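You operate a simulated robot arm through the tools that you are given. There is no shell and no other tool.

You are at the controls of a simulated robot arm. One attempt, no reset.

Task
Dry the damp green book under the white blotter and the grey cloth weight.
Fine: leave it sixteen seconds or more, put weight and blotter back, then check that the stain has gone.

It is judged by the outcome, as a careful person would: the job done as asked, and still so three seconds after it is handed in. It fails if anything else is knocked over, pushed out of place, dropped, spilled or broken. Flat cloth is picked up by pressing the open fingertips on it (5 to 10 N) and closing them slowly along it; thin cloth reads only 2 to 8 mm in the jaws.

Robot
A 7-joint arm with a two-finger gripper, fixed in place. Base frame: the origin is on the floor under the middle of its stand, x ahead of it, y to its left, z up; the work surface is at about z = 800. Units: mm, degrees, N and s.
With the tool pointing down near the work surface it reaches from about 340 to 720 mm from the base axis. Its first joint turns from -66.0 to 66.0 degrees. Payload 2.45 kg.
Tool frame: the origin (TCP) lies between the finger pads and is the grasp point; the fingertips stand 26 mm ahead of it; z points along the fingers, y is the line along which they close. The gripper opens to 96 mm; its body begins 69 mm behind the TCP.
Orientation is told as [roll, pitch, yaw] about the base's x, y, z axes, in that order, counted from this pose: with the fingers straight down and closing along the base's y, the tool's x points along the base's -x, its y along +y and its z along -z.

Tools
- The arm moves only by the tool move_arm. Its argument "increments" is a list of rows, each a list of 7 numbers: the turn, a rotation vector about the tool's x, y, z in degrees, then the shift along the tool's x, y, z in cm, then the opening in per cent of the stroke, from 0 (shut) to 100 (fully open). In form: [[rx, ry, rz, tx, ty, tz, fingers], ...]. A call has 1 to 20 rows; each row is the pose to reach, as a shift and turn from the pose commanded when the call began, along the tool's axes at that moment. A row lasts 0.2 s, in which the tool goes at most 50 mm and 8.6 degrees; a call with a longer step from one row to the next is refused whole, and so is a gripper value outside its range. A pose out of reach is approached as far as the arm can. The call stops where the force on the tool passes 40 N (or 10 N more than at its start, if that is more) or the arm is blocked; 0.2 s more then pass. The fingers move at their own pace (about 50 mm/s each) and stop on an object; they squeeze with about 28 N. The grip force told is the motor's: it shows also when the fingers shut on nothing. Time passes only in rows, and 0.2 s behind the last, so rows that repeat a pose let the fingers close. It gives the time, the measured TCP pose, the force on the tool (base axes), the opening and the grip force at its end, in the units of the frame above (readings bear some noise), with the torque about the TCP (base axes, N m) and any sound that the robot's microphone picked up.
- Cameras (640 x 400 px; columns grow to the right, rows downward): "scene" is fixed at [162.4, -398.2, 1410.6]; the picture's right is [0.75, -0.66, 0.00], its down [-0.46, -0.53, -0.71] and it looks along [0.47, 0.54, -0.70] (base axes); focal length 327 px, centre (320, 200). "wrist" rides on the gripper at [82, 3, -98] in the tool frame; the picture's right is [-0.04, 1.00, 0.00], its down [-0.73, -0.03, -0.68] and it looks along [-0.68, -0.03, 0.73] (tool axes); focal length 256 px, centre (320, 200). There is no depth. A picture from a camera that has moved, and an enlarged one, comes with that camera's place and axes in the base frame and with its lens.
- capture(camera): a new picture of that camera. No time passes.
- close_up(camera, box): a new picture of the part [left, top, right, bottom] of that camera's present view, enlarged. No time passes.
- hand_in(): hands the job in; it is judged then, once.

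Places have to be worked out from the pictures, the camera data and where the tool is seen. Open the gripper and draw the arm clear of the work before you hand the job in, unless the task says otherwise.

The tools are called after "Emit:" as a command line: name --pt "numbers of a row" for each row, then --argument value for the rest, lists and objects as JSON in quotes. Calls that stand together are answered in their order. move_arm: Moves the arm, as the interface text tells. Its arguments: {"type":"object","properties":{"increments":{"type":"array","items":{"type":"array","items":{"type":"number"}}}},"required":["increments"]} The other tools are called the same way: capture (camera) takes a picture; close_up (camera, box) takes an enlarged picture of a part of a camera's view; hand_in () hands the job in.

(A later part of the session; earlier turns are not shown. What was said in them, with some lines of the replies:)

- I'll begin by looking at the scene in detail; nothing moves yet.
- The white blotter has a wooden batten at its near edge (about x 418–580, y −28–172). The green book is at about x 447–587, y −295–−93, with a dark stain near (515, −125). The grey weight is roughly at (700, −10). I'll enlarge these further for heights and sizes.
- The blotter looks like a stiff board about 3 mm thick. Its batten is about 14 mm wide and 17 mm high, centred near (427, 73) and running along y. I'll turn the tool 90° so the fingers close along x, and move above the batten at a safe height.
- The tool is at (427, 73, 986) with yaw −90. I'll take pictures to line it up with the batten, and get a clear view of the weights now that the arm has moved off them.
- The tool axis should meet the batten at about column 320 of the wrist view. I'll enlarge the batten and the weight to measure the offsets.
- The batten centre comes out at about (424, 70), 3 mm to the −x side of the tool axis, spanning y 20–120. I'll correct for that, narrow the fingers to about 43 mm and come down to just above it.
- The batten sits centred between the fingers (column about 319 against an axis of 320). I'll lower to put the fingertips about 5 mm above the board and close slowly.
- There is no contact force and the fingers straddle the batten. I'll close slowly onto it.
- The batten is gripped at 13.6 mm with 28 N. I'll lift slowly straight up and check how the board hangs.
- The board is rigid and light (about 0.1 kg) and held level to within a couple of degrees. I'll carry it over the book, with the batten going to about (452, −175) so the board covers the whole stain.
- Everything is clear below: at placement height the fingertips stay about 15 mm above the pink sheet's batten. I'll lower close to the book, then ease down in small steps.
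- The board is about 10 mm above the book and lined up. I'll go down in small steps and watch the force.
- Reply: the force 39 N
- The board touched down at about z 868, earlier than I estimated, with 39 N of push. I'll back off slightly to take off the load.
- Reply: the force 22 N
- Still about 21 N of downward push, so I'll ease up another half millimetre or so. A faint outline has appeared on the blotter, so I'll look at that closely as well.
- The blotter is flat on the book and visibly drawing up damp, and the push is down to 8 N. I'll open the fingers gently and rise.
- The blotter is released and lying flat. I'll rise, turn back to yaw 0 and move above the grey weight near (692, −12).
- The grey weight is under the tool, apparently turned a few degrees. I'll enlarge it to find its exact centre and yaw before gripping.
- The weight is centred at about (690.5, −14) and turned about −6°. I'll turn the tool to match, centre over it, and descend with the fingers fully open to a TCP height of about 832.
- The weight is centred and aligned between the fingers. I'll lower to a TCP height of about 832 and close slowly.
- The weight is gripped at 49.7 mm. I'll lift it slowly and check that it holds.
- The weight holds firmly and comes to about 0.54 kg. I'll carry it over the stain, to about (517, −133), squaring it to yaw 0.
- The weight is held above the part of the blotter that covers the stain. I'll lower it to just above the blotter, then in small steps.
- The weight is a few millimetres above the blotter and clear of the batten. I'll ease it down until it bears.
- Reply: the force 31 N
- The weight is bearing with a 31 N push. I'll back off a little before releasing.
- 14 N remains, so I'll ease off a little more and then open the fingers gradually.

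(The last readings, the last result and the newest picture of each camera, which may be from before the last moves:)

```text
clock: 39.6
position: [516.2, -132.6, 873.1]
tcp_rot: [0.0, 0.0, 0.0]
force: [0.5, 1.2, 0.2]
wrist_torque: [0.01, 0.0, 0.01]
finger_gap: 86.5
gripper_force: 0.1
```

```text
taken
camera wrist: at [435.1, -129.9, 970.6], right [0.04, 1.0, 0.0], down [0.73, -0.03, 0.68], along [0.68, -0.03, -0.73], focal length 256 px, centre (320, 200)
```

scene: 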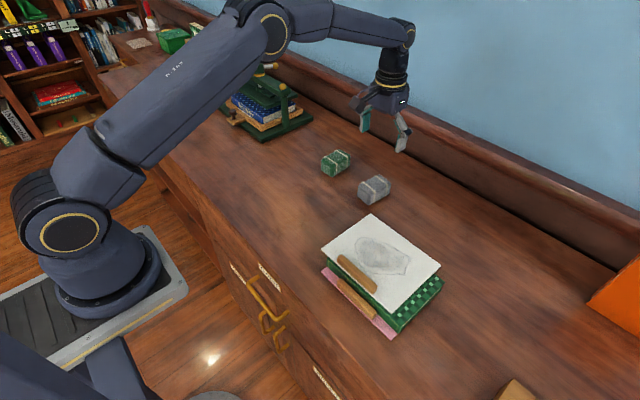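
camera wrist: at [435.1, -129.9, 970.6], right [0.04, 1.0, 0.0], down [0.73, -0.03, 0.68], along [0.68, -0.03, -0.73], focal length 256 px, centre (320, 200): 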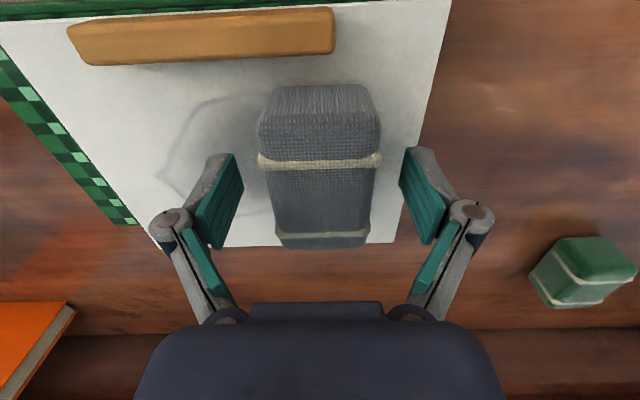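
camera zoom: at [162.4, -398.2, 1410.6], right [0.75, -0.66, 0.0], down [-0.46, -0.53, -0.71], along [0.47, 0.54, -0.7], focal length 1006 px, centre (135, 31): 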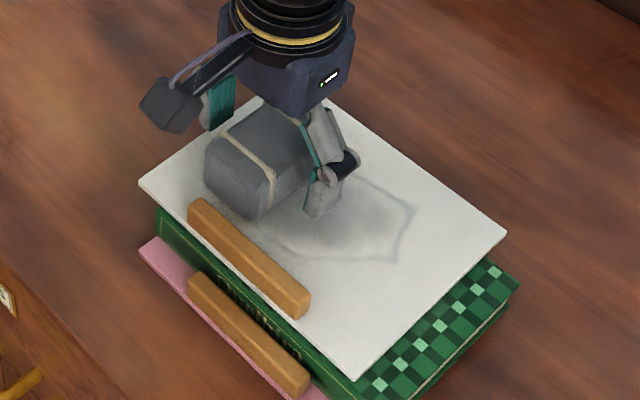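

The weight stands freely on the blotter over the stain, released at about t = 38.5. I'll raise the arm straight up and start the wait.

Emit:
move_arm --pt "0 0 0 0 0 -1.5 90" --pt "0 0 0 0 0 -3.5 90" --pt "0 0 0 0 0 -6 90" --pt "0 0 0 0 0 -8.5 90" --pt "0 0 0 0 0 -10 90" --pt "0 0 0 0 0 -10 90" --pt "0 0 0 0 0 -10 90" --pt "0 0 0 0 0 -10 90" --pt "0 0 0 0 0 -10 90" --pt "0 0 0 0 0 -10 90" --pt "0 0 0 0 0 -10 90" --pt "0 0 0 0 0 -10 90" --pt "0 0 0 0 0 -10 90" --pt "0 0 0 0 0 -10 90" --pt "0 0 0 0 0 -10 90" --pt "0 0 0 0 0 -10 90" --pt "0 0 0 0 0 -10 90" --pt "0 0 0 0 0 -10 90" --pt "0 0 0 0 0 -10 90" --pt "0 0 0 0 0 -10 90"

Emit:
close_up --camera "scene" --box '[310, 190, 450, 330]'

Emit:
capture --camera "wrist"

```text
clock: 43.8
position: [515.5, -132.5, 974.4]
tcp_rot: [0.0, 0.0, 0.0]
force: [0.6, 0.1, 0.4]
wrist_torque: [0.04, 0.0, -0.02]
finger_gap: 86.2
gripper_force: 0.1
```

```text
2.86 times, centred on (380, 260) of scene
camera zoom: at [162.4, -398.2, 1410.6], right [0.75, -0.66, 0.0], down [-0.46, -0.53, -0.71], along [0.47, 0.54, -0.7], focal length 934 px, centre (149, 29)
```

zoom: 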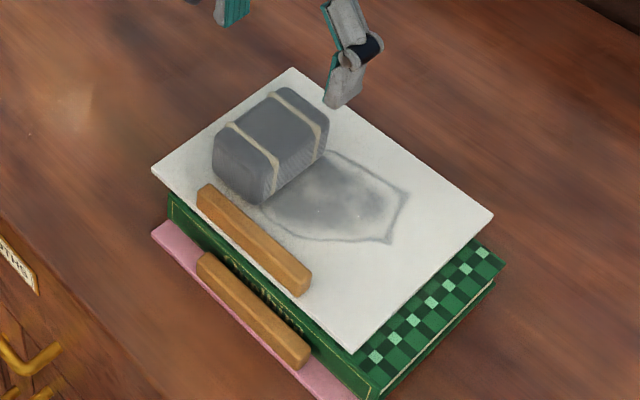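

```text
taken
camera wrist: at [434.8, -129.9, 1071.6], right [0.04, 1.0, 0.0], down [0.73, -0.03, 0.68], along [0.68, -0.03, -0.73], focal length 256 px, centre (320, 200)
```

wrist: 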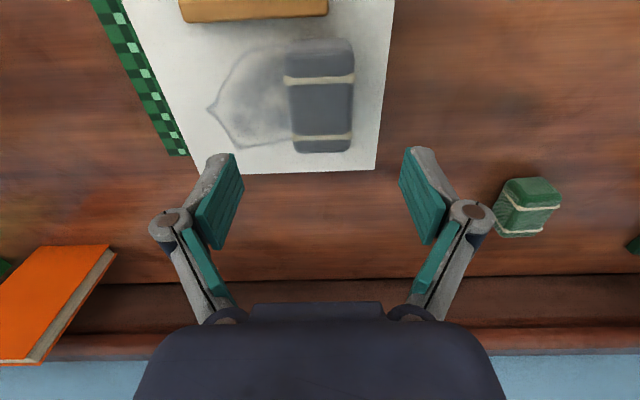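

The weight and blotter are stable and the patch on the blotter is darkening as it takes up the damp. I'll keep the arm still and wait well past sixteen seconds.

Emit:
move_arm --pt "0 0 0 0 0 0 90" --pt "0 0 0 0 0 0 90" --pt "0 0 0 0 0 0 90" --pt "0 0 0 0 0 0 90" --pt "0 0 0 0 0 0 90" --pt "0 0 0 0 0 0 90" --pt "0 0 0 0 0 0 90" --pt "0 0 0 0 0 0 90" --pt "0 0 0 0 0 0 90" --pt "0 0 0 0 0 0 90" --pt "0 0 0 0 0 0 90" --pt "0 0 0 0 0 0 90" --pt "0 0 0 0 0 0 90" --pt "0 0 0 0 0 0 90" --pt "0 0 0 0 0 0 90" --pt "0 0 0 0 0 0 90" --pt "0 0 0 0 0 0 90" --pt "0 0 0 0 0 0 90" --pt "0 0 0 0 0 0 90" --pt "0 0 0 0 0 0 90"

Emit:
move_arm --pt "0 0 0 0 0 0 90" --pt "0 0 0 0 0 0 90" --pt "0 0 0 0 0 0 90" --pt "0 0 0 0 0 0 90" --pt "0 0 0 0 0 0 90" --pt "0 0 0 0 0 0 90" --pt "0 0 0 0 0 0 90" --pt "0 0 0 0 0 0 90" --pt "0 0 0 0 0 0 90" --pt "0 0 0 0 0 0 90" --pt "0 0 0 0 0 0 90" --pt "0 0 0 0 0 0 90" --pt "0 0 0 0 0 0 90" --pt "0 0 0 0 0 0 90" --pt "0 0 0 0 0 0 90" --pt "0 0 0 0 0 0 90" --pt "0 0 0 0 0 0 90" --pt "0 0 0 0 0 0 90" --pt "0 0 0 0 0 0 90" --pt "0 0 0 0 0 0 90"

Emit:
move_arm --pt "0 0 0 0 0 0 90" --pt "0 0 0 0 0 0 90" --pt "0 0 0 0 0 0 90" --pt "0 0 0 0 0 0 90" --pt "0 0 0 0 0 0 90" --pt "0 0 0 0 0 0 90" --pt "0 0 0 0 0 0 90" --pt "0 0 0 0 0 0 90" --pt "0 0 0 0 0 0 90" --pt "0 0 0 0 0 0 90" --pt "0 0 0 0 0 0 90" --pt "0 0 0 0 0 0 90" --pt "0 0 0 0 0 0 90" --pt "0 0 0 0 0 0 90" --pt "0 0 0 0 0 0 90" --pt "0 0 0 0 0 0 90" --pt "0 0 0 0 0 0 90" --pt "0 0 0 0 0 0 90" --pt "0 0 0 0 0 0 90" --pt "0 0 0 0 0 0 90"

Emit:
close_up --camera "scene" --box '[310, 190, 450, 330]'

```text
clock: 48.0
position: [517.0, -133.3, 974.8]
tcp_rot: [0.0, 0.0, 0.1]
force: [0.7, -0.8, 0.3]
wrist_torque: [-0.01, -0.05, -0.02]
finger_gap: 86.6
gripper_force: 0.0
```

```text
clock: 52.2
position: [516.7, -132.8, 974.9]
tcp_rot: [0.0, 0.1, 0.0]
force: [-0.5, 0.3, 0.4]
wrist_torque: [-0.02, 0.01, 0.02]
finger_gap: 86.5
gripper_force: 0.0
```

```text
clock: 56.4
position: [516.5, -133.7, 975.0]
tcp_rot: [-0.1, 0.0, 0.0]
force: [-0.6, -0.6, -0.1]
wrist_torque: [0.01, -0.02, -0.02]
finger_gap: 86.5
gripper_force: 0.0
```

```text
2.86 times, centred on (380, 260) of scene
camera zoom: at [162.4, -398.2, 1410.6], right [0.75, -0.66, 0.0], down [-0.46, -0.53, -0.71], along [0.47, 0.54, -0.7], focal length 934 px, centre (149, 29)
```

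zoom: 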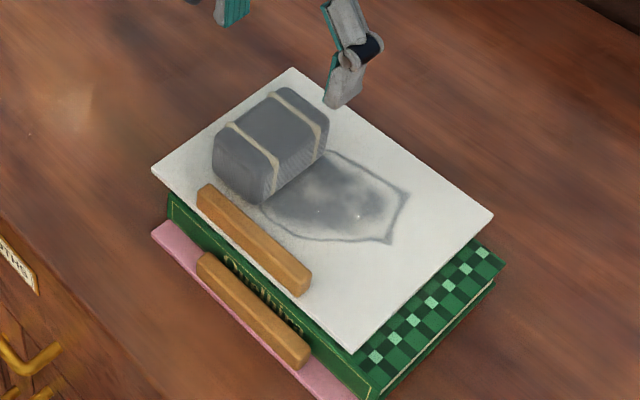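

It is now about 18 s since the weight went on. I'll give it another 8 s of margin before moving anything.

Emit:
move_arm --pt "0 0 0 0 0 0 90" --pt "0 0 0 0 0 0 90" --pt "0 0 0 0 0 0 90" --pt "0 0 0 0 0 0 90" --pt "0 0 0 0 0 0 90" --pt "0 0 0 0 0 0 90" --pt "0 0 0 0 0 0 90" --pt "0 0 0 0 0 0 90" --pt "0 0 0 0 0 0 90" --pt "0 0 0 0 0 0 90" --pt "0 0 0 0 0 0 90" --pt "0 0 0 0 0 0 90" --pt "0 0 0 0 0 0 90" --pt "0 0 0 0 0 0 90" --pt "0 0 0 0 0 0 90" --pt "0 0 0 0 0 0 90" --pt "0 0 0 0 0 0 90" --pt "0 0 0 0 0 0 90" --pt "0 0 0 0 0 0 90" --pt "0 0 0 0 0 0 90"

Emit:
move_arm --pt "0 0 0 0 0 0 90" --pt "0 0 0 0 0 0 90" --pt "0 0 0 0 0 0 90" --pt "0 0 0 0 0 0 90" --pt "0 0 0 0 0 0 90" --pt "0 0 0 0 0 0 90" --pt "0 0 0 0 0 0 90" --pt "0 0 0 0 0 0 90" --pt "0 0 0 0 0 0 90" --pt "0 0 0 0 0 0 90" --pt "0 0 0 0 0 0 90" --pt "0 0 0 0 0 0 90" --pt "0 0 0 0 0 0 90" --pt "0 0 0 0 0 0 90" --pt "0 0 0 0 0 0 90" --pt "0 0 0 0 0 0 90" --pt "0 0 0 0 0 0 90" --pt "0 0 0 0 0 0 90" --pt "0 0 0 0 0 0 90" --pt "0 0 0 0 0 0 90"

Emit:
capture --camera "wrist"

Emit:
close_up --camera "scene" --box '[310, 190, 450, 330]'

```text
clock: 60.6
position: [515.6, -133.5, 974.1]
tcp_rot: [-0.1, -0.1, 0.0]
force: [-0.4, -0.7, -0.3]
wrist_torque: [-0.02, 0.0, -0.01]
finger_gap: 86.2
gripper_force: 0.1
```

```text
clock: 64.8
position: [517.5, -132.6, 974.9]
tcp_rot: [0.1, 0.0, 0.0]
force: [0.1, 0.0, -0.7]
wrist_torque: [0.01, 0.02, 0.0]
finger_gap: 86.2
gripper_force: 0.1
```

```text
taken
camera wrist: at [434.8, -129.9, 1071.6], right [0.04, 1.0, 0.0], down [0.73, -0.03, 0.68], along [0.68, -0.03, -0.73], focal length 256 px, centre (320, 200)
```

wrist: 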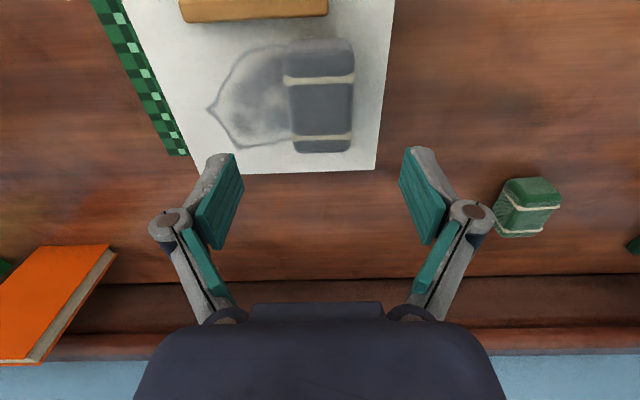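

```text
2.86 times, centred on (380, 260) of scene
camera zoom: at [162.4, -398.2, 1410.6], right [0.75, -0.66, 0.0], down [-0.46, -0.53, -0.71], along [0.47, 0.54, -0.7], focal length 934 px, centre (149, 29)
```

zoom: 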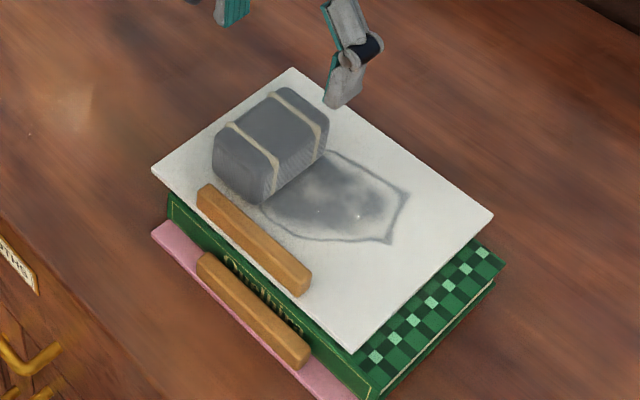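

The blotter patch has stopped darkening and 26 s have passed. I'll go back down over the weight to the same height, grip it and lift it.

Emit:
move_arm --pt "0 0 0 0 0 2 95" --pt "0 0 0 0 0 4.5 95" --pt "0 0 0 0 0 7 95" --pt "0 0 0 0 0 8.8 95" --pt "0 0 0 0 0 9.6 95" --pt "0 0 0 0 0 10.0 95" --pt "0 0 0 0 0 10.0 85" --pt "0 0 0 0 0 10.0 72" --pt "0 0 0 0 0 10.0 62" --pt "0 0 0 0 0 10.0 56" --pt "0 0 0 0 0 10.0 52" --pt "0 0 0 0 0 10.0 48" --pt "0 0 0 0 0 10.0 40" --pt "0 0 0 0 0 10.0 25" --pt "0 0 0 0 0 10.0 10" --pt "0 0 0 0 0 10.0 0" --pt "0 0 0 0 0 10.0 0"

Emit:
capture --camera "wrist"

```text
clock: 68.4
position: [517.0, -133.2, 872.7]
tcp_rot: [-0.1, 0.0, 0.0]
force: [-0.2, 0.3, 2.0]
wrist_torque: [0.04, 0.05, -0.01]
finger_gap: 49.6
gripper_force: 27.6
```

```text
taken
camera wrist: at [435.2, -129.6, 969.8], right [0.04, 1.0, 0.0], down [0.73, -0.03, 0.68], along [0.68, -0.03, -0.73], focal length 256 px, centre (320, 200)
```

wrist: 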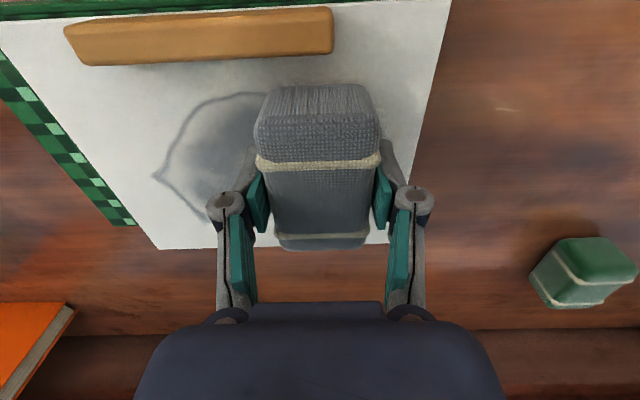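

The weight is gripped again at 49.6 mm. I'll lift it clear of the blotter and carry it back to above its original spot, restoring the −6° turn.

Emit:
move_arm --pt "0 0 0 0 0 -0.4 0" --pt "0 0 0 0 0 -1.2 0" --pt "0 0 0 0 0 -2.6 0" --pt "0 0 0 0 0 -4.4 0" --pt "0 0 0 0 0 -6.2 0" --pt "0 0 0 0 0 -7.5 0" --pt "0 0 0.5 -0.6 0.4 -7.5 0" --pt "0 0 1.0 -2.2 1.5 -7.5 0" --pt "0 0 1.5 -4.0 2.7 -7.5 0" --pt "0 0 2.1 -5.8 4.0 -7.5 0" --pt "0 0 2.7 -7.6 5.2 -7.5 0" --pt "0 0 3.3 -9.4 6.4 -7.5 0" --pt "0 0 3.9 -11.2 7.7 -7.5 0" --pt "0 0 4.5 -13.0 8.9 -7.5 0" --pt "0 0 5.1 -14.8 10.1 -7.5 0" --pt "0 0 5.7 -16.4 11.2 -7.5 0" --pt "0 0 6 -17.2 11.75 -7.5 0" --pt "0 0 6 -17.4 11.9 -7.5 0" --pt "0 0 6 -17.4 11.9 -7.5 0"

Emit:
capture --camera "wrist"

Emit:
close_up --camera "scene" --box '[310, 190, 450, 330]'

```text
clock: 72.4
position: [689.2, -12.3, 949.1]
tcp_rot: [0.0, 0.0, -6.0]
force: [-0.9, 0.9, -4.9]
wrist_torque: [0.0, 0.01, 0.0]
finger_gap: 49.6
gripper_force: 27.4
```

```text
taken
camera wrist: at [609.4, -2.6, 1045.7], right [0.14, 0.99, 0.0], down [0.73, -0.11, 0.68], along [0.67, -0.1, -0.73], focal length 256 px, centre (320, 200)
```

wrist: 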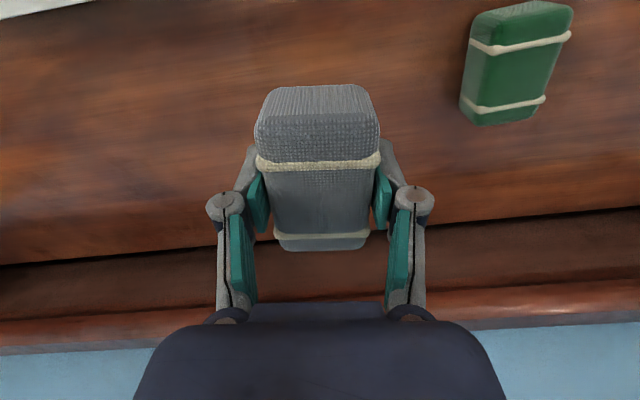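

```text
2.86 times, centred on (380, 260) of scene
camera zoom: at [162.5, -398.2, 1410.6], right [0.75, -0.66, 0.0], down [-0.46, -0.53, -0.71], along [0.47, 0.54, -0.7], focal length 934 px, centre (149, 29)
```

zoom: 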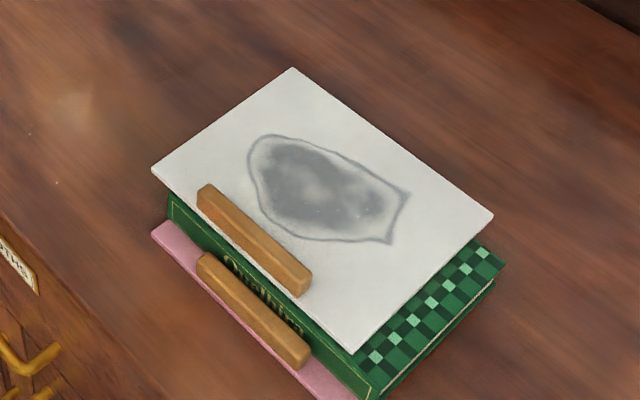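

The arm is back above the weight's original spot to within a millimetre. I'll lower it most of the way, then go slowly until it touches.

Emit:
move_arm --pt "0 0 0 0 0 1 0" --pt "0 0 0 0 0 3 0" --pt "0 0 0 0 0 5 0" --pt "0 0 0 0 0 7 0" --pt "0 0 0 0 0 9 0" --pt "0 0 0 0 0 10.2 0" --pt "0 0 0 0 0 10.8 0" --pt "0 0 0 0 0 11.2 0" --pt "0 0 0 0 0 11.4 0" --pt "0 0 0 0 0 11.5 0" --pt "0 0 0 0 0 11.5 0"

```text
clock: 74.8
position: [690.5, -12.6, 833.4]
tcp_rot: [0.1, 0.0, -6.1]
force: [-0.1, 0.2, -4.5]
wrist_torque: [0.0, 0.05, 0.0]
finger_gap: 49.4
gripper_force: 27.9
```

Still carrying nearly the full weight at z 833.4, so it's about a millimetre off the table. I'll ease it down the rest of the way.

Emit:
move_arm --pt "0 0 0 0 0 0.05 0" --pt "0 0 0 0 0 0.1 0" --pt "0 0 0 0 0 0.1 0"

```text
clock: 75.6
position: [690.9, -13.4, 832.4]
tcp_rot: [0.0, 0.1, -6.0]
force: [0.0, -0.2, -4.9]
wrist_torque: [0.0, 0.01, 0.03]
finger_gap: 50.0
gripper_force: 27.5
```

Emit:
move_arm --pt "0 0 0 0 0 0.05 0" --pt "0 0 0 0 0 0.1 0" --pt "0 0 0 0 0 0.1 0"

```text
clock: 76.4
position: [690.0, -13.9, 831.2]
tcp_rot: [0.0, 0.0, -6.0]
force: [0.1, -0.7, -5.0]
wrist_torque: [0.02, -0.01, 0.01]
finger_gap: 49.8
gripper_force: 27.7
```

At z 831.2 the tool still carries the full 5 N, so the weight hasn't touched yet. I'll go on down 1.5 mm in half-millimetre steps.

Emit:
move_arm --pt "0 0 0 0 0 0.05 0" --pt "0 0 0 0 0 0.1 0" --pt "0 0 0 0 0 0.15 0" --pt "0 0 0 0 0 0.15 0"

```text
clock: 77.4
position: [691.7, -12.6, 829.9]
tcp_rot: [0.0, -0.1, -6.0]
force: [-4.1, -1.0, 9.8]
wrist_torque: [0.15, 0.6, 0.02]
finger_gap: 50.0
gripper_force: 28.3
```

The weight has touched the table (about 10 N up). I'll ease off by a hair, open the fingers gradually, and then look.

Emit:
move_arm --pt "0 0 0 0 0 -0.04 0" --pt "0 0 0 0 0 -0.04 0" --pt "0 0 0 0 0 -0.04 54" --pt "0 0 0 0 0 -0.04 60" --pt "0 0 0 0 0 -0.04 70" --pt "0 0 0 0 0 -0.04 80" --pt "0 0 0 0 0 -0.04 92" --pt "0 0 0 0 0 -0.04 96" --pt "0 0 0 0 0 -0.04 96"

Emit:
capture --camera "wrist"

```text
clock: 79.4
position: [691.3, -13.3, 829.6]
tcp_rot: [0.0, 0.0, -6.1]
force: [0.6, 0.1, 0.1]
wrist_torque: [0.02, -0.04, 0.01]
finger_gap: 92.2
gripper_force: 0.0
```

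```text
taken
camera wrist: at [609.4, -2.3, 927.3], right [0.14, 0.99, 0.0], down [0.73, -0.11, 0.68], along [0.67, -0.1, -0.73], focal length 256 px, centre (320, 200)
```

wrist: 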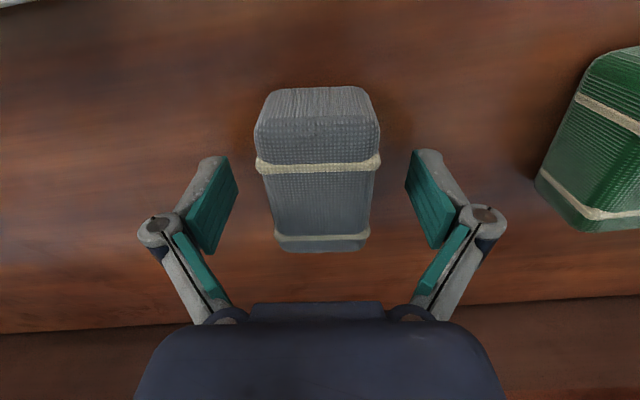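

The weight is back, upright and free. I'll rise straight up, then swing back over the blotter's batten near (452.5, −176) with the fingers turned to close along x.

Emit:
move_arm --pt "0 0 0 0 0 -2 96" --pt "0 0 0 0 0 -5 96" --pt "0 0 0 0 0 -9 96" --pt "0 0 0 0 0 -13 96" --pt "0 0 0 0 0 -16 96" --pt "0 0 7 1.8 -1.55 -16 80" --pt "0 0 14 3.6 -3.1 -16 60" --pt "0 0 21 5.5 -4.66 -16 45" --pt "0 0 28 7.3 -6.2 -16 45" --pt "0 0 35 9.2 -7.8 -16 45" --pt "0 0 42 11 -9.3 -16 45" --pt "0 0 49 12.8 -10.9 -16 45" --pt "0 0 56 14.7 -12.4 -16 45" --pt "0 0 63 16.5 -14 -16 45" --pt "0 0 70 18.3 -15.5 -16 45" --pt "0 0 77 20.2 -17.1 -16 45" --pt "0 0 84 21.6 -18.3 -16 45" --pt "0 0 84 22 -18.65 -16 45" --pt "0 0 84 22 -18.65 -16 45"

Emit:
capture --camera "wrist"

Emit:
close_up --camera "scene" --box '[300, 130, 420, 210]'

```text
clock: 83.4
position: [452.8, -176.4, 990.7]
tcp_rot: [0.0, 0.0, -90.1]
force: [0.8, 0.0, -0.1]
wrist_torque: [-0.04, 0.0, 0.01]
finger_gap: 43.2
gripper_force: 0.1
```

```text
taken
camera wrist: at [455.7, -95.8, 1087.3], right [1.0, -0.04, 0.0], down [-0.03, -0.73, 0.68], along [-0.03, -0.68, -0.73], focal length 256 px, centre (320, 200)
```

wrist: 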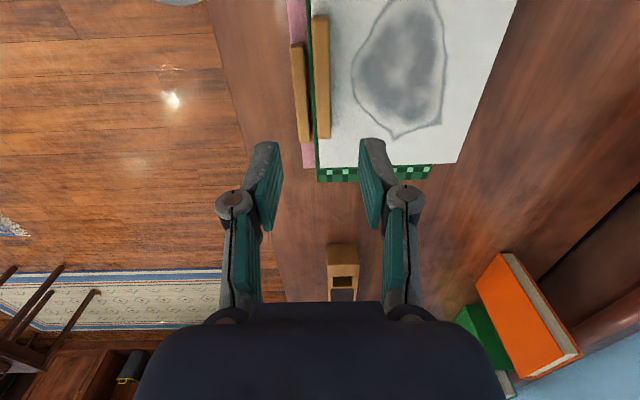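

```text
5.00 times, centred on (360, 170) of scene
camera zoom: at [162.4, -398.2, 1410.6], right [0.75, -0.66, 0.0], down [-0.46, -0.53, -0.71], along [0.47, 0.54, -0.7], focal length 1635 px, centre (120, 350)
```

zoom: 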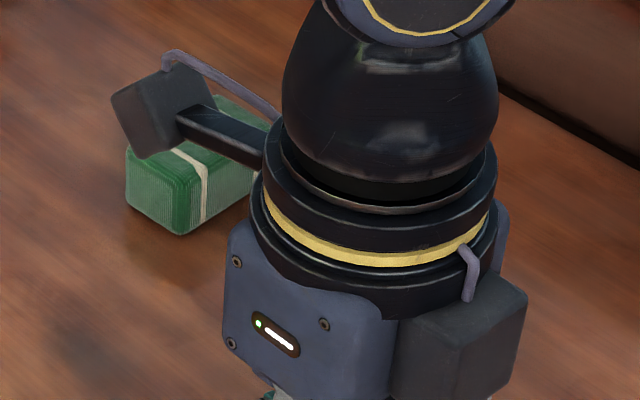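

The batten is centred under the tool (column 321, y about −176). I'll descend to 868, which keeps the fingertips clear of both the board and the pink sheet's batten, and close slowly.

Emit:
move_arm --pt "0 0 0 0 0 2 45" --pt "0 0 0 0 0 5 45" --pt "0 0 0 0 0 8 45" --pt "0 0 0 0 0 10 45" --pt "0 0 0 0 0 11.3 45" --pt "0 0 0 0 0 12 45" --pt "0 0 0 0 0 12.25 45" --pt "0 0 0 0 0 12.25 38" --pt "0 0 0 0 0 12.25 32" --pt "0 0 0 0 0 12.25 27" --pt "0 0 0 0 0 12.25 23" --pt "0 0 0 0 0 12.25 20" --pt "0 0 0 0 0 12.25 17" --pt "0 0 0 0 0 12.25 14" --pt "0 0 0 0 0 12.25 10" --pt "0 0 0 0 0 12.25 5" --pt "0 0 0 0 0 12.25 0" --pt "0 0 0 0 0 12.25 0" --pt "0 0 0 0 0 12.25 0"

Emit:
capture --camera "wrist"

Emit:
close_up --camera "scene" --box '[300, 190, 460, 350]'

```text
clock: 87.4
position: [453.1, -175.2, 868.2]
tcp_rot: [0.0, 0.0, -90.0]
force: [-0.1, -0.5, -0.6]
wrist_torque: [-0.05, 0.02, -0.01]
finger_gap: 13.7
gripper_force: 28.4
```

```text
taken
camera wrist: at [456.7, -95.1, 965.2], right [1.0, -0.04, 0.0], down [-0.03, -0.73, 0.68], along [-0.03, -0.68, -0.73], focal length 256 px, centre (320, 200)
```

wrist: 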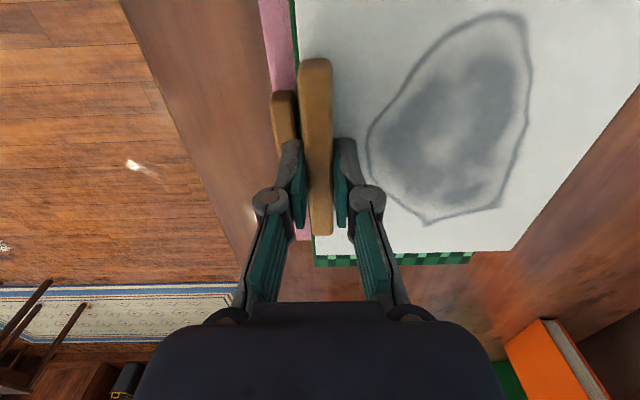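

```text
2.50 times, centred on (380, 270) of scene
camera zoom: at [162.4, -398.2, 1410.6], right [0.75, -0.66, 0.0], down [-0.46, -0.53, -0.71], along [0.47, 0.54, -0.7], focal length 817 px, centre (170, 25)
```

zoom: 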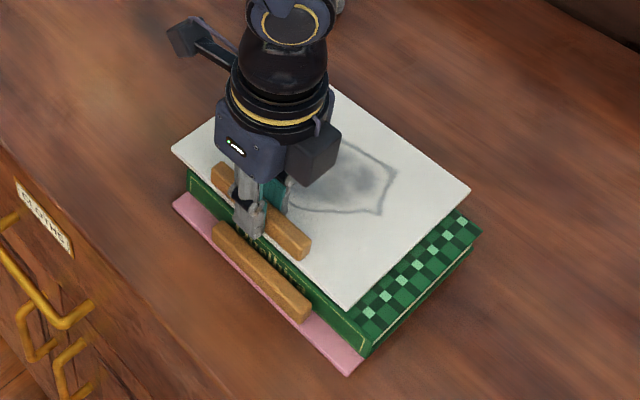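

The batten is gripped at 13.7 mm. I'll lift the blotter off the book and hold it up, carrying it part of the way home so I can see the book cover.

Emit:
move_arm --pt "0 0 0 0 0 -0.3 0" --pt "0 0 0 0 0 -0.8 0" --pt "0 0 0 0 0 -1.6 0" --pt "0 0 0 0 0 -2.8 0" --pt "0 0 0 0 0 -4.2 0" --pt "0 0 0 0 0 -5.8 0" --pt "0 0 0 0 0 -7.4 0" --pt "0 0 0 0 0 -7.7 0" --pt "0 0 0 1 -0.1 -7.7 0" --pt "0 0 0 3 -0.3 -7.7 0" --pt "0 0 0 5 -0.6 -7.7 0" --pt "0 0 0 7.5 -0.9 -7.7 0" --pt "0 0 0 10 -1.2 -7.7 0" --pt "0 0 0 12.5 -1.5 -7.7 0" --pt "0 0 0 15 -1.8 -7.7 0" --pt "0 0 0 17.5 -2.1 -7.7 0" --pt "0 0 0 20 -2.4 -7.7 0" --pt "0 0 0 22.5 -2.6 -7.7 0" --pt "0 0 0 24.2 -2.85 -7.7 0" --pt "0 0 0 24.66 -2.9 -7.7 0"

Emit:
capture --camera "wrist"

Emit:
capture --camera "scene"

Emit:
close_up --camera "scene" --box '[310, 215, 460, 345]'

```text
clock: 91.6
position: [423.5, 70.3, 944.2]
tcp_rot: [0.0, 0.0, -90.1]
force: [0.8, -1.0, -1.8]
wrist_torque: [-0.01, 0.04, 0.01]
finger_gap: 13.7
gripper_force: 27.9
```

```text
taken
camera wrist: at [426.1, 151.7, 1041.4], right [1.0, -0.04, 0.0], down [-0.03, -0.73, 0.68], along [-0.03, -0.68, -0.73], focal length 256 px, centre (320, 200)
```

wrist: 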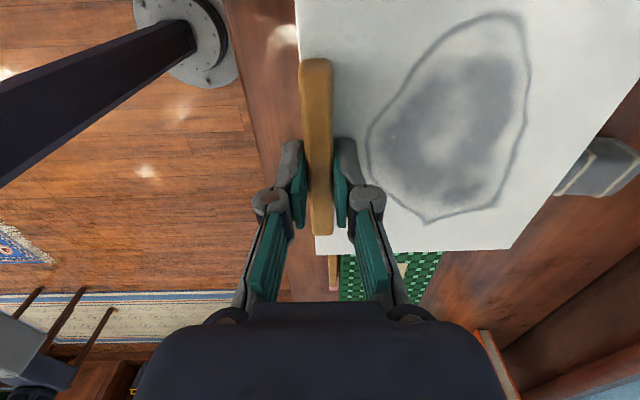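

```text
taken
```

scene: 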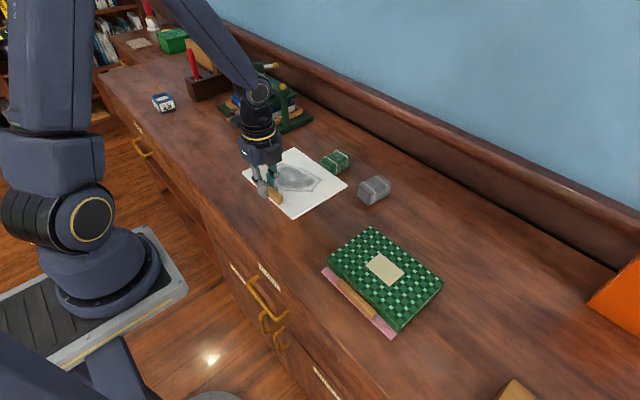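

```text
3.08 times, centred on (385, 280) of scene
camera zoom: at [162.4, -398.2, 1410.6], right [0.75, -0.66, 0.0], down [-0.46, -0.53, -0.71], along [0.47, 0.54, -0.7], focal length 1006 px, centre (120, -46)
```

zoom: 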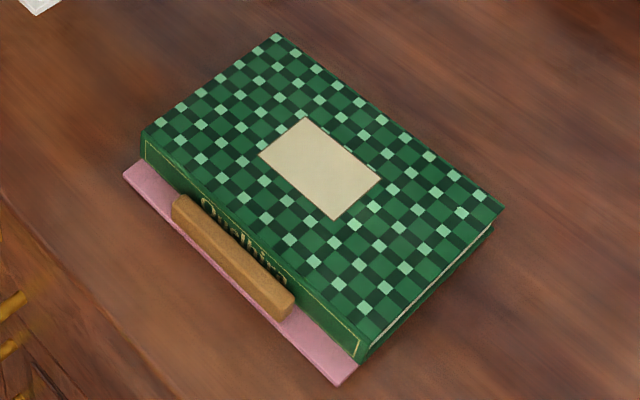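

The cover is clean: the dark stain has gone and the book hasn't moved. Now I'll lower the blotter back onto its original place, correcting about 1 mm in x.

Emit:
move_arm --pt "0 0 0 0 0.05 1.5 0" --pt "0 0 0 0 0.12 3.5 0" --pt "0 0 0 0 0.12 5.5 0" --pt "0 0 0 0 0.12 7.5 0" --pt "0 0 0 0 0.12 9 0" --pt "0 0 0 0 0.12 9.8 0" --pt "0 0 0 0 0.12 10.1 0" --pt "0 0 0 0 0.12 10.1 0"

Emit:
close_up --camera "scene" --box '[230, 150, 360, 260]'

```text
clock: 93.4
position: [424.3, 69.8, 843.1]
tcp_rot: [0.0, 0.0, -90.0]
force: [-0.4, -0.3, -0.8]
wrist_torque: [-0.01, 0.08, -0.02]
finger_gap: 13.7
gripper_force: 28.1
```

```text
3.64 times, centred on (295, 205) of scene
camera zoom: at [162.4, -398.2, 1410.6], right [0.75, -0.66, 0.0], down [-0.46, -0.53, -0.71], along [0.47, 0.54, -0.7], focal length 1189 px, centre (411, 182)
```

zoom: 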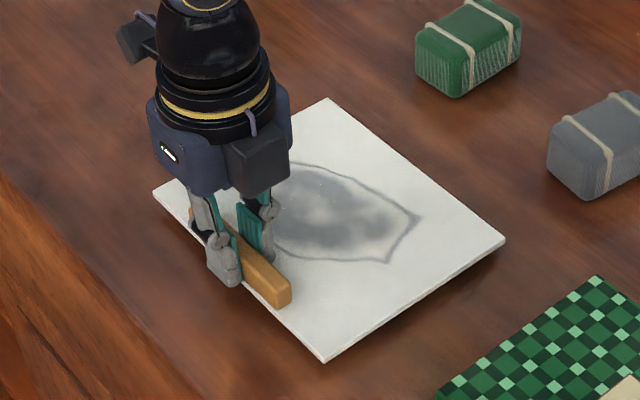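

The board is about 7 mm above the table and matches its earlier footprint. I'll go down in small steps until it touches.

Emit:
move_arm --pt "0 0 0 0 0 0.2 0" --pt "0 0 0 0 0 0.35 0" --pt "0 0 0 0 0 0.45 0" --pt "0 0 0 0 0 0.5 0" --pt "0 0 0 0 0 0.5 0"

```text
clock: 94.6
position: [424.2, 70.8, 839.1]
tcp_rot: [0.0, 0.1, -90.0]
force: [-0.2, 0.5, -0.9]
wrist_torque: [0.01, 0.09, -0.01]
finger_gap: 13.3
gripper_force: 28.1
```

At z 839.1 nothing touches yet (force −0.9 N). I'll continue 2 mm lower in half-millimetre steps.

Emit:
move_arm --pt "0 0 0 0 0 0.05 0" --pt "0 0 0 0 0 0.1 0" --pt "0 0 0 0 0 0.15 0" --pt "0 0 0 0 0 0.2 0" --pt "0 0 0 0 0 0.2 0"

```text
clock: 95.8
position: [425.5, 70.5, 837.1]
tcp_rot: [-0.1, 0.0, -89.9]
force: [-0.1, -0.7, -0.9]
wrist_torque: [-0.01, 0.06, 0.0]
finger_gap: 13.3
gripper_force: 28.4
```

Still free at z 837.1, and the original grip height was about 835.5. I'll go another 1.5 mm.

Emit:
move_arm --pt "0 0 0 0 0 0.05 0" --pt "0 0 0 0 0 0.1 0" --pt "0 0 0 0 0 0.15 0" --pt "0 0 0 0 0 0.15 0"

```text
clock: 96.8
position: [424.4, 70.4, 835.4]
tcp_rot: [0.0, -0.1, -89.9]
force: [0.2, 0.2, -1.2]
wrist_torque: [-0.02, 0.06, -0.03]
finger_gap: 13.2
gripper_force: 27.7
```

Still carrying the board at z 835.4 with no contact. I'll continue with another 1.5 mm of careful lowering.

Emit:
move_arm --pt "0 0 0 0 0 0.05 0" --pt "0 0 0 0 0 0.1 0" --pt "0 0 0 0 0 0.15 0" --pt "0 0 0 0 0 0.15 0"

Emit:
close_up --camera "scene" --box '[230, 150, 360, 260]'

Emit:
capture --camera "wrist"

```text
clock: 97.8
position: [423.4, 69.9, 832.6]
tcp_rot: [0.0, -0.1, -90.0]
force: [0.0, -0.1, -0.9]
wrist_torque: [0.02, -0.01, 0.04]
finger_gap: 13.5
gripper_force: 27.8
```

```text
3.64 times, centred on (295, 205) of scene
camera zoom: at [162.4, -398.2, 1410.6], right [0.75, -0.66, 0.0], down [-0.46, -0.53, -0.71], along [0.47, 0.54, -0.7], focal length 1189 px, centre (411, 182)
```

zoom: 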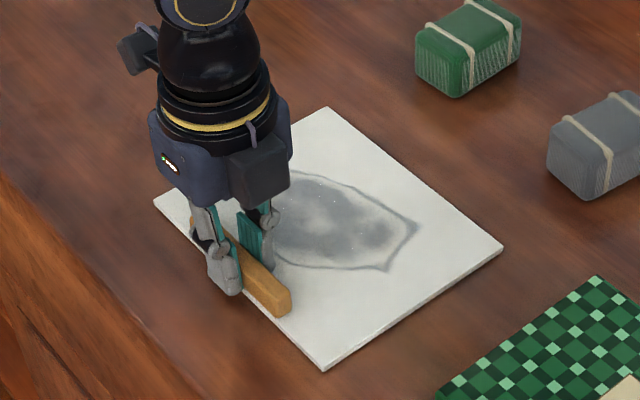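

```text
taken
camera wrist: at [427.6, 151.8, 930.7], right [1.0, -0.04, 0.0], down [-0.03, -0.73, 0.68], along [-0.03, -0.68, -0.73], focal length 256 px, centre (320, 200)
```

wrist: 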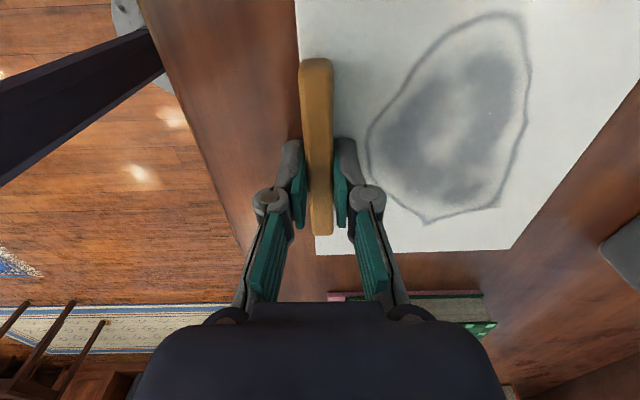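

The footprint matches the original corners to within about 1–2 px, and the tilt torque has just vanished, so the far edge is touching. I'll take another millimetre in fine steps to seat it.

Emit:
move_arm --pt "0 0 0 0 0 0.03 0" --pt "0 0 0 0 0 0.06 0" --pt "0 0 0 0 0 0.06 0"

```text
clock: 98.6
position: [424.7, 70.8, 832.2]
tcp_rot: [-0.1, 0.1, -90.0]
force: [-0.1, -0.4, 0.4]
wrist_torque: [0.04, -0.01, -0.02]
finger_gap: 13.5
gripper_force: 28.1
```

Force has gone to about zero, so the board is nearly seated at z 832. I'll go half a millimetre more to bear lightly.

Emit:
move_arm --pt "0 0 0 0 0 0.03 0" --pt "0 0 0 0 0 0.06 0" --pt "0 0 0 0 0 0.06 0"

```text
clock: 99.4
position: [424.3, 70.9, 832.4]
tcp_rot: [0.0, -0.1, -90.1]
force: [1.4, -0.8, 3.7]
wrist_torque: [0.1, 0.03, -0.03]
finger_gap: 13.4
gripper_force: 28.2
```

It bears lightly now (3.7 N). I'll release just enough to free the batten, rise a few millimetres, then open wider and go up.

Emit:
move_arm --pt "0 0 0 0 0 0 16" --pt "0 0 0 0 0 0 19" --pt "0 0 0 0 0 0 23" --pt "0 0 0 0 0 -0.1 28" --pt "0 0 0 0 0 -0.3 35" --pt "0 0 0 0 0 -0.5 45" --pt "0 0 0 0 0 -0.5 45" --pt "0 0 0 0 0 -0.5 45"

Emit:
capture --camera "wrist"

Emit:
close_up --camera "scene" --box '[230, 150, 360, 260]'

```text
clock: 101.2
position: [424.6, 69.2, 837.4]
tcp_rot: [-0.1, 0.1, -89.9]
force: [-1.2, 0.5, 1.0]
wrist_torque: [-0.01, 0.01, -0.02]
finger_gap: 43.1
gripper_force: 0.1
```

```text
taken
camera wrist: at [427.5, 151.5, 934.5], right [1.0, -0.04, 0.0], down [-0.03, -0.73, 0.68], along [-0.03, -0.68, -0.73], focal length 256 px, centre (320, 200)
```

wrist: 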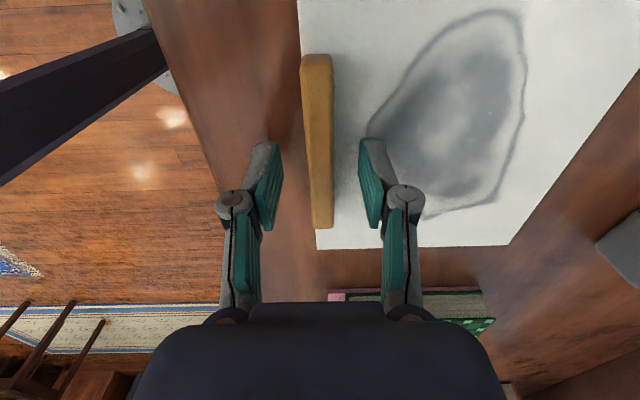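

```text
3.64 times, centred on (295, 205) of scene
camera zoom: at [162.4, -398.2, 1410.6], right [0.75, -0.66, 0.0], down [-0.46, -0.53, -0.71], along [0.47, 0.54, -0.7], focal length 1189 px, centre (411, 182)
```

zoom: 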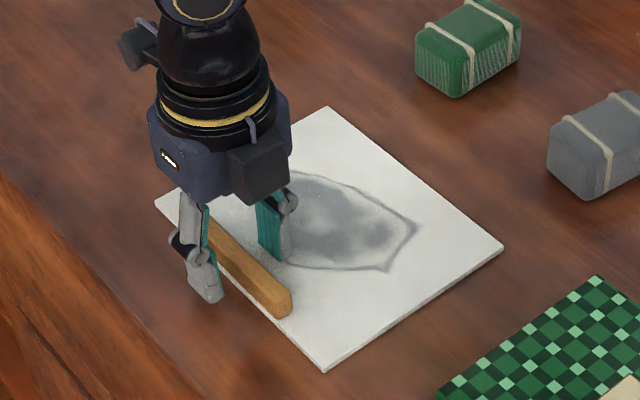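

The blotter is released in its place. I'll rise straight up well clear and then return to the starting pose.

Emit:
move_arm --pt "0 0 0 0 0 -1.5 45" --pt "0 0 0 0 0 -4 45" --pt "0 0 0 0 0 -7 60" --pt "0 0 0 0 0 -10 80" --pt "0 0 0 0 0 -14 100" --pt "0 0 0 0 0 -18 100" --pt "0 0 0 0 0 -22 100" --pt "0 0 -7.5 -1.4 0.2 -22 100" --pt "0 0 -15 -2.8 0.4 -22 100" --pt "0 0 -22.5 -4.2 0.6 -22 100" --pt "0 0 -30 -5.6 0.7 -22 100" --pt "0 0 -37.5 -7.0 0.9 -22 100" --pt "0 0 -45 -8.5 1.1 -22 100" --pt "0 0 -52.5 -9.9 1.3 -22 100" --pt "0 0 -60 -11.3 1.5 -22 100" --pt "0 0 -67.5 -12.7 1.7 -22 100" --pt "0 0 -75 -14.1 1.9 -22 100" --pt "0 0 -82.5 -15.5 2.1 -22 100" --pt "0 0 -90 -16.9 2.2 -22 100" --pt "0 0 -90 -16.9 2.2 -22 100"

Emit:
capture --camera "scene"

Emit:
capture --camera "wrist"

Emit:
close_up --camera "scene" --box '[310, 215, 460, 345]'

Emit:
close_up --camera "scene" --box '[240, 170, 360, 260]'

Emit:
close_up --camera "scene" --box '[300, 130, 420, 210]'

```text
clock: 105.4
position: [445.5, -99.9, 1056.1]
tcp_rot: [0.0, -0.1, 0.1]
force: [0.5, -0.9, 0.0]
wrist_torque: [0.05, 0.02, -0.02]
finger_gap: 96.1
gripper_force: 0.1
```

```text
taken
```

scene: 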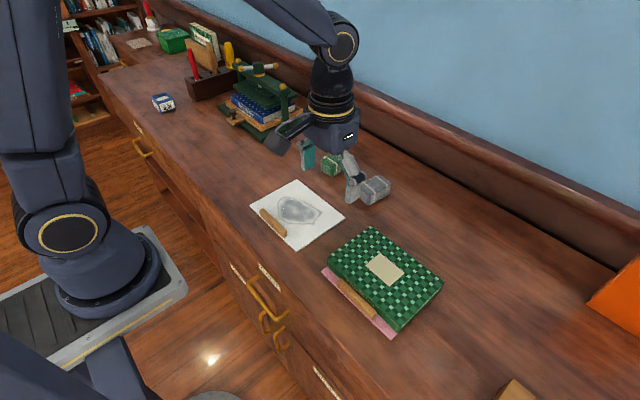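

```text
taken
camera wrist: at [364.3, -96.1, 1153.9], right [0.04, 1.0, 0.0], down [0.73, -0.03, 0.68], along [0.68, -0.03, -0.73], focal length 256 px, centre (320, 200)
```

wrist: 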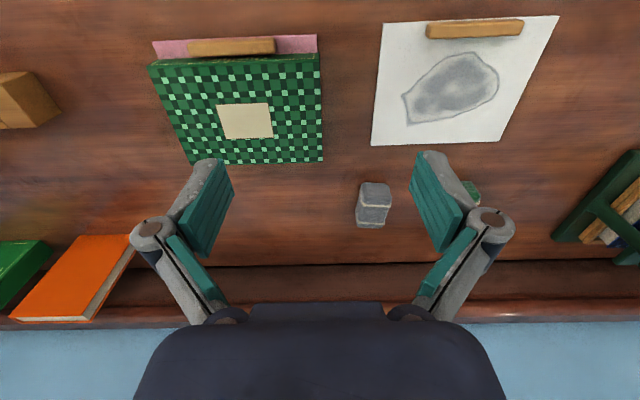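

```text
3.08 times, centred on (385, 280) of scene
camera zoom: at [162.4, -398.2, 1410.6], right [0.75, -0.66, 0.0], down [-0.46, -0.53, -0.71], along [0.47, 0.54, -0.7], focal length 1006 px, centre (120, -46)
```

zoom: 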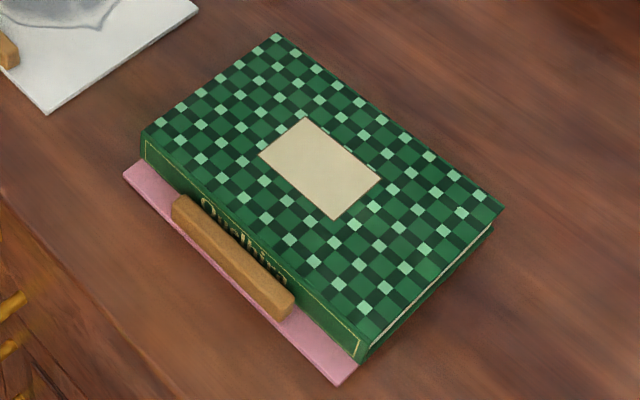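

```text
4.44 times, centred on (300, 215) of scene
camera zoom: at [162.4, -398.2, 1410.6], right [0.75, -0.66, 0.0], down [-0.46, -0.53, -0.71], along [0.47, 0.54, -0.7], focal length 1453 px, centre (409, 133)
```

zoom: 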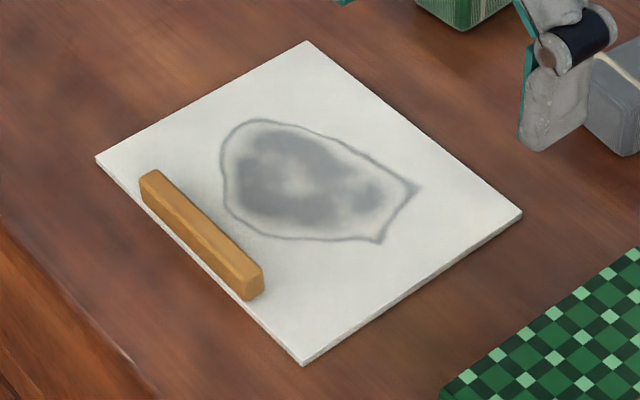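

```text
5.00 times, centred on (360, 170) of scene
camera zoom: at [162.4, -398.2, 1410.6], right [0.75, -0.66, 0.0], down [-0.46, -0.53, -0.71], along [0.47, 0.54, -0.7], focal length 1635 px, centre (120, 350)
```

zoom: 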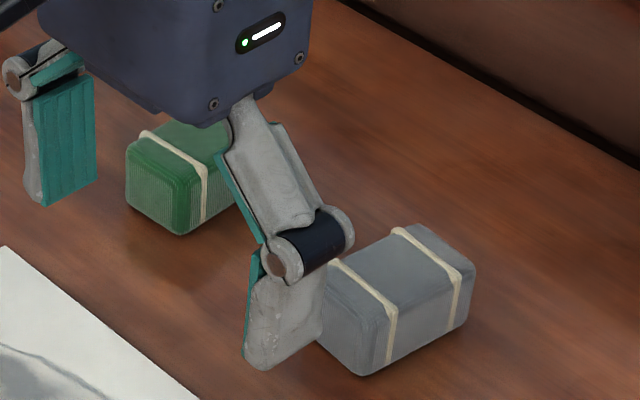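

Both items are back: the weight matches its original picture, and the blotter is within about 4 mm and 2° of where it lay. One last enlarged look at the cover, from the wrist camera at the original viewpoint, before handing in.

Emit:
close_up --camera "wrist" --box '[140, 20, 340, 180]'

Emit:
close_up --camera "wrist" --box '[330, 0, 590, 260]'

```text
2.50 times, centred on (240, 100) of wrist
camera zoom: at [364.3, -96.1, 1153.9], right [0.04, 1.0, 0.0], down [0.73, -0.03, 0.68], along [0.68, -0.03, -0.73], focal length 640 px, centre (520, 450)
```

zoom: 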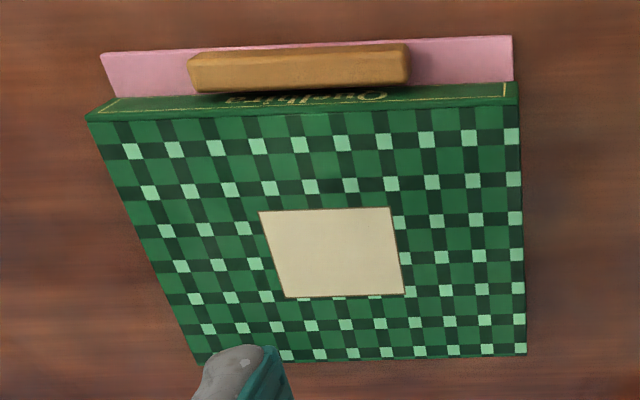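

```text
1.54 times, centred on (460, 130) of wrist
camera zoom: at [364.3, -96.1, 1153.9], right [0.04, 1.0, 0.0], down [0.73, -0.03, 0.68], along [0.68, -0.03, -0.73], focal length 394 px, centre (105, 308)
```

zoom: 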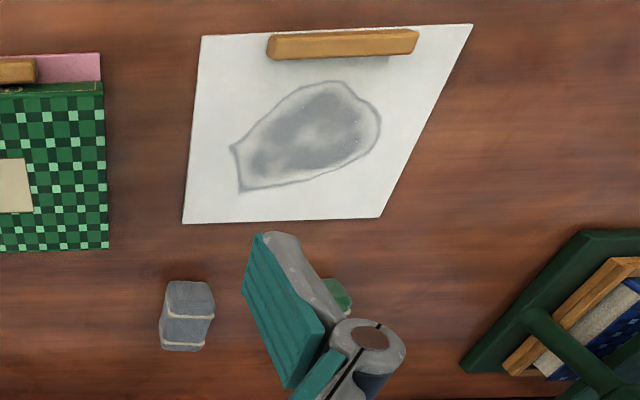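

The cover shows no trace of the stain, and the book and pink sheet are where they were. The weight and blotter are back in their places, the gripper is open and the arm is clear, so I'm handing the job in.

Emit:
hand_in

```text
The job is handed in.
```

The green book is dry: the dark stain no longer shows on the cover in either camera's close-up. I've handed the job in.

- **Drying:** the white blotter covered the stain, with the grey weight on top for about 28 seconds.
- **Weight:** it is back where it stood and looks the same as in the first pictures.
- **Blotter:** it is back within about 4 mm of where it lay, turned about 2°. It squared itself to the fingers when I gripped it, and I left that small difference uncorrected. It now carries the damp mark it drew out of the book.
- **Everything else:** the book and the pink sheet under it did not move, and I saw nothing else out of place. The gripper is open and the arm is back at its starting pose, clear of the work.
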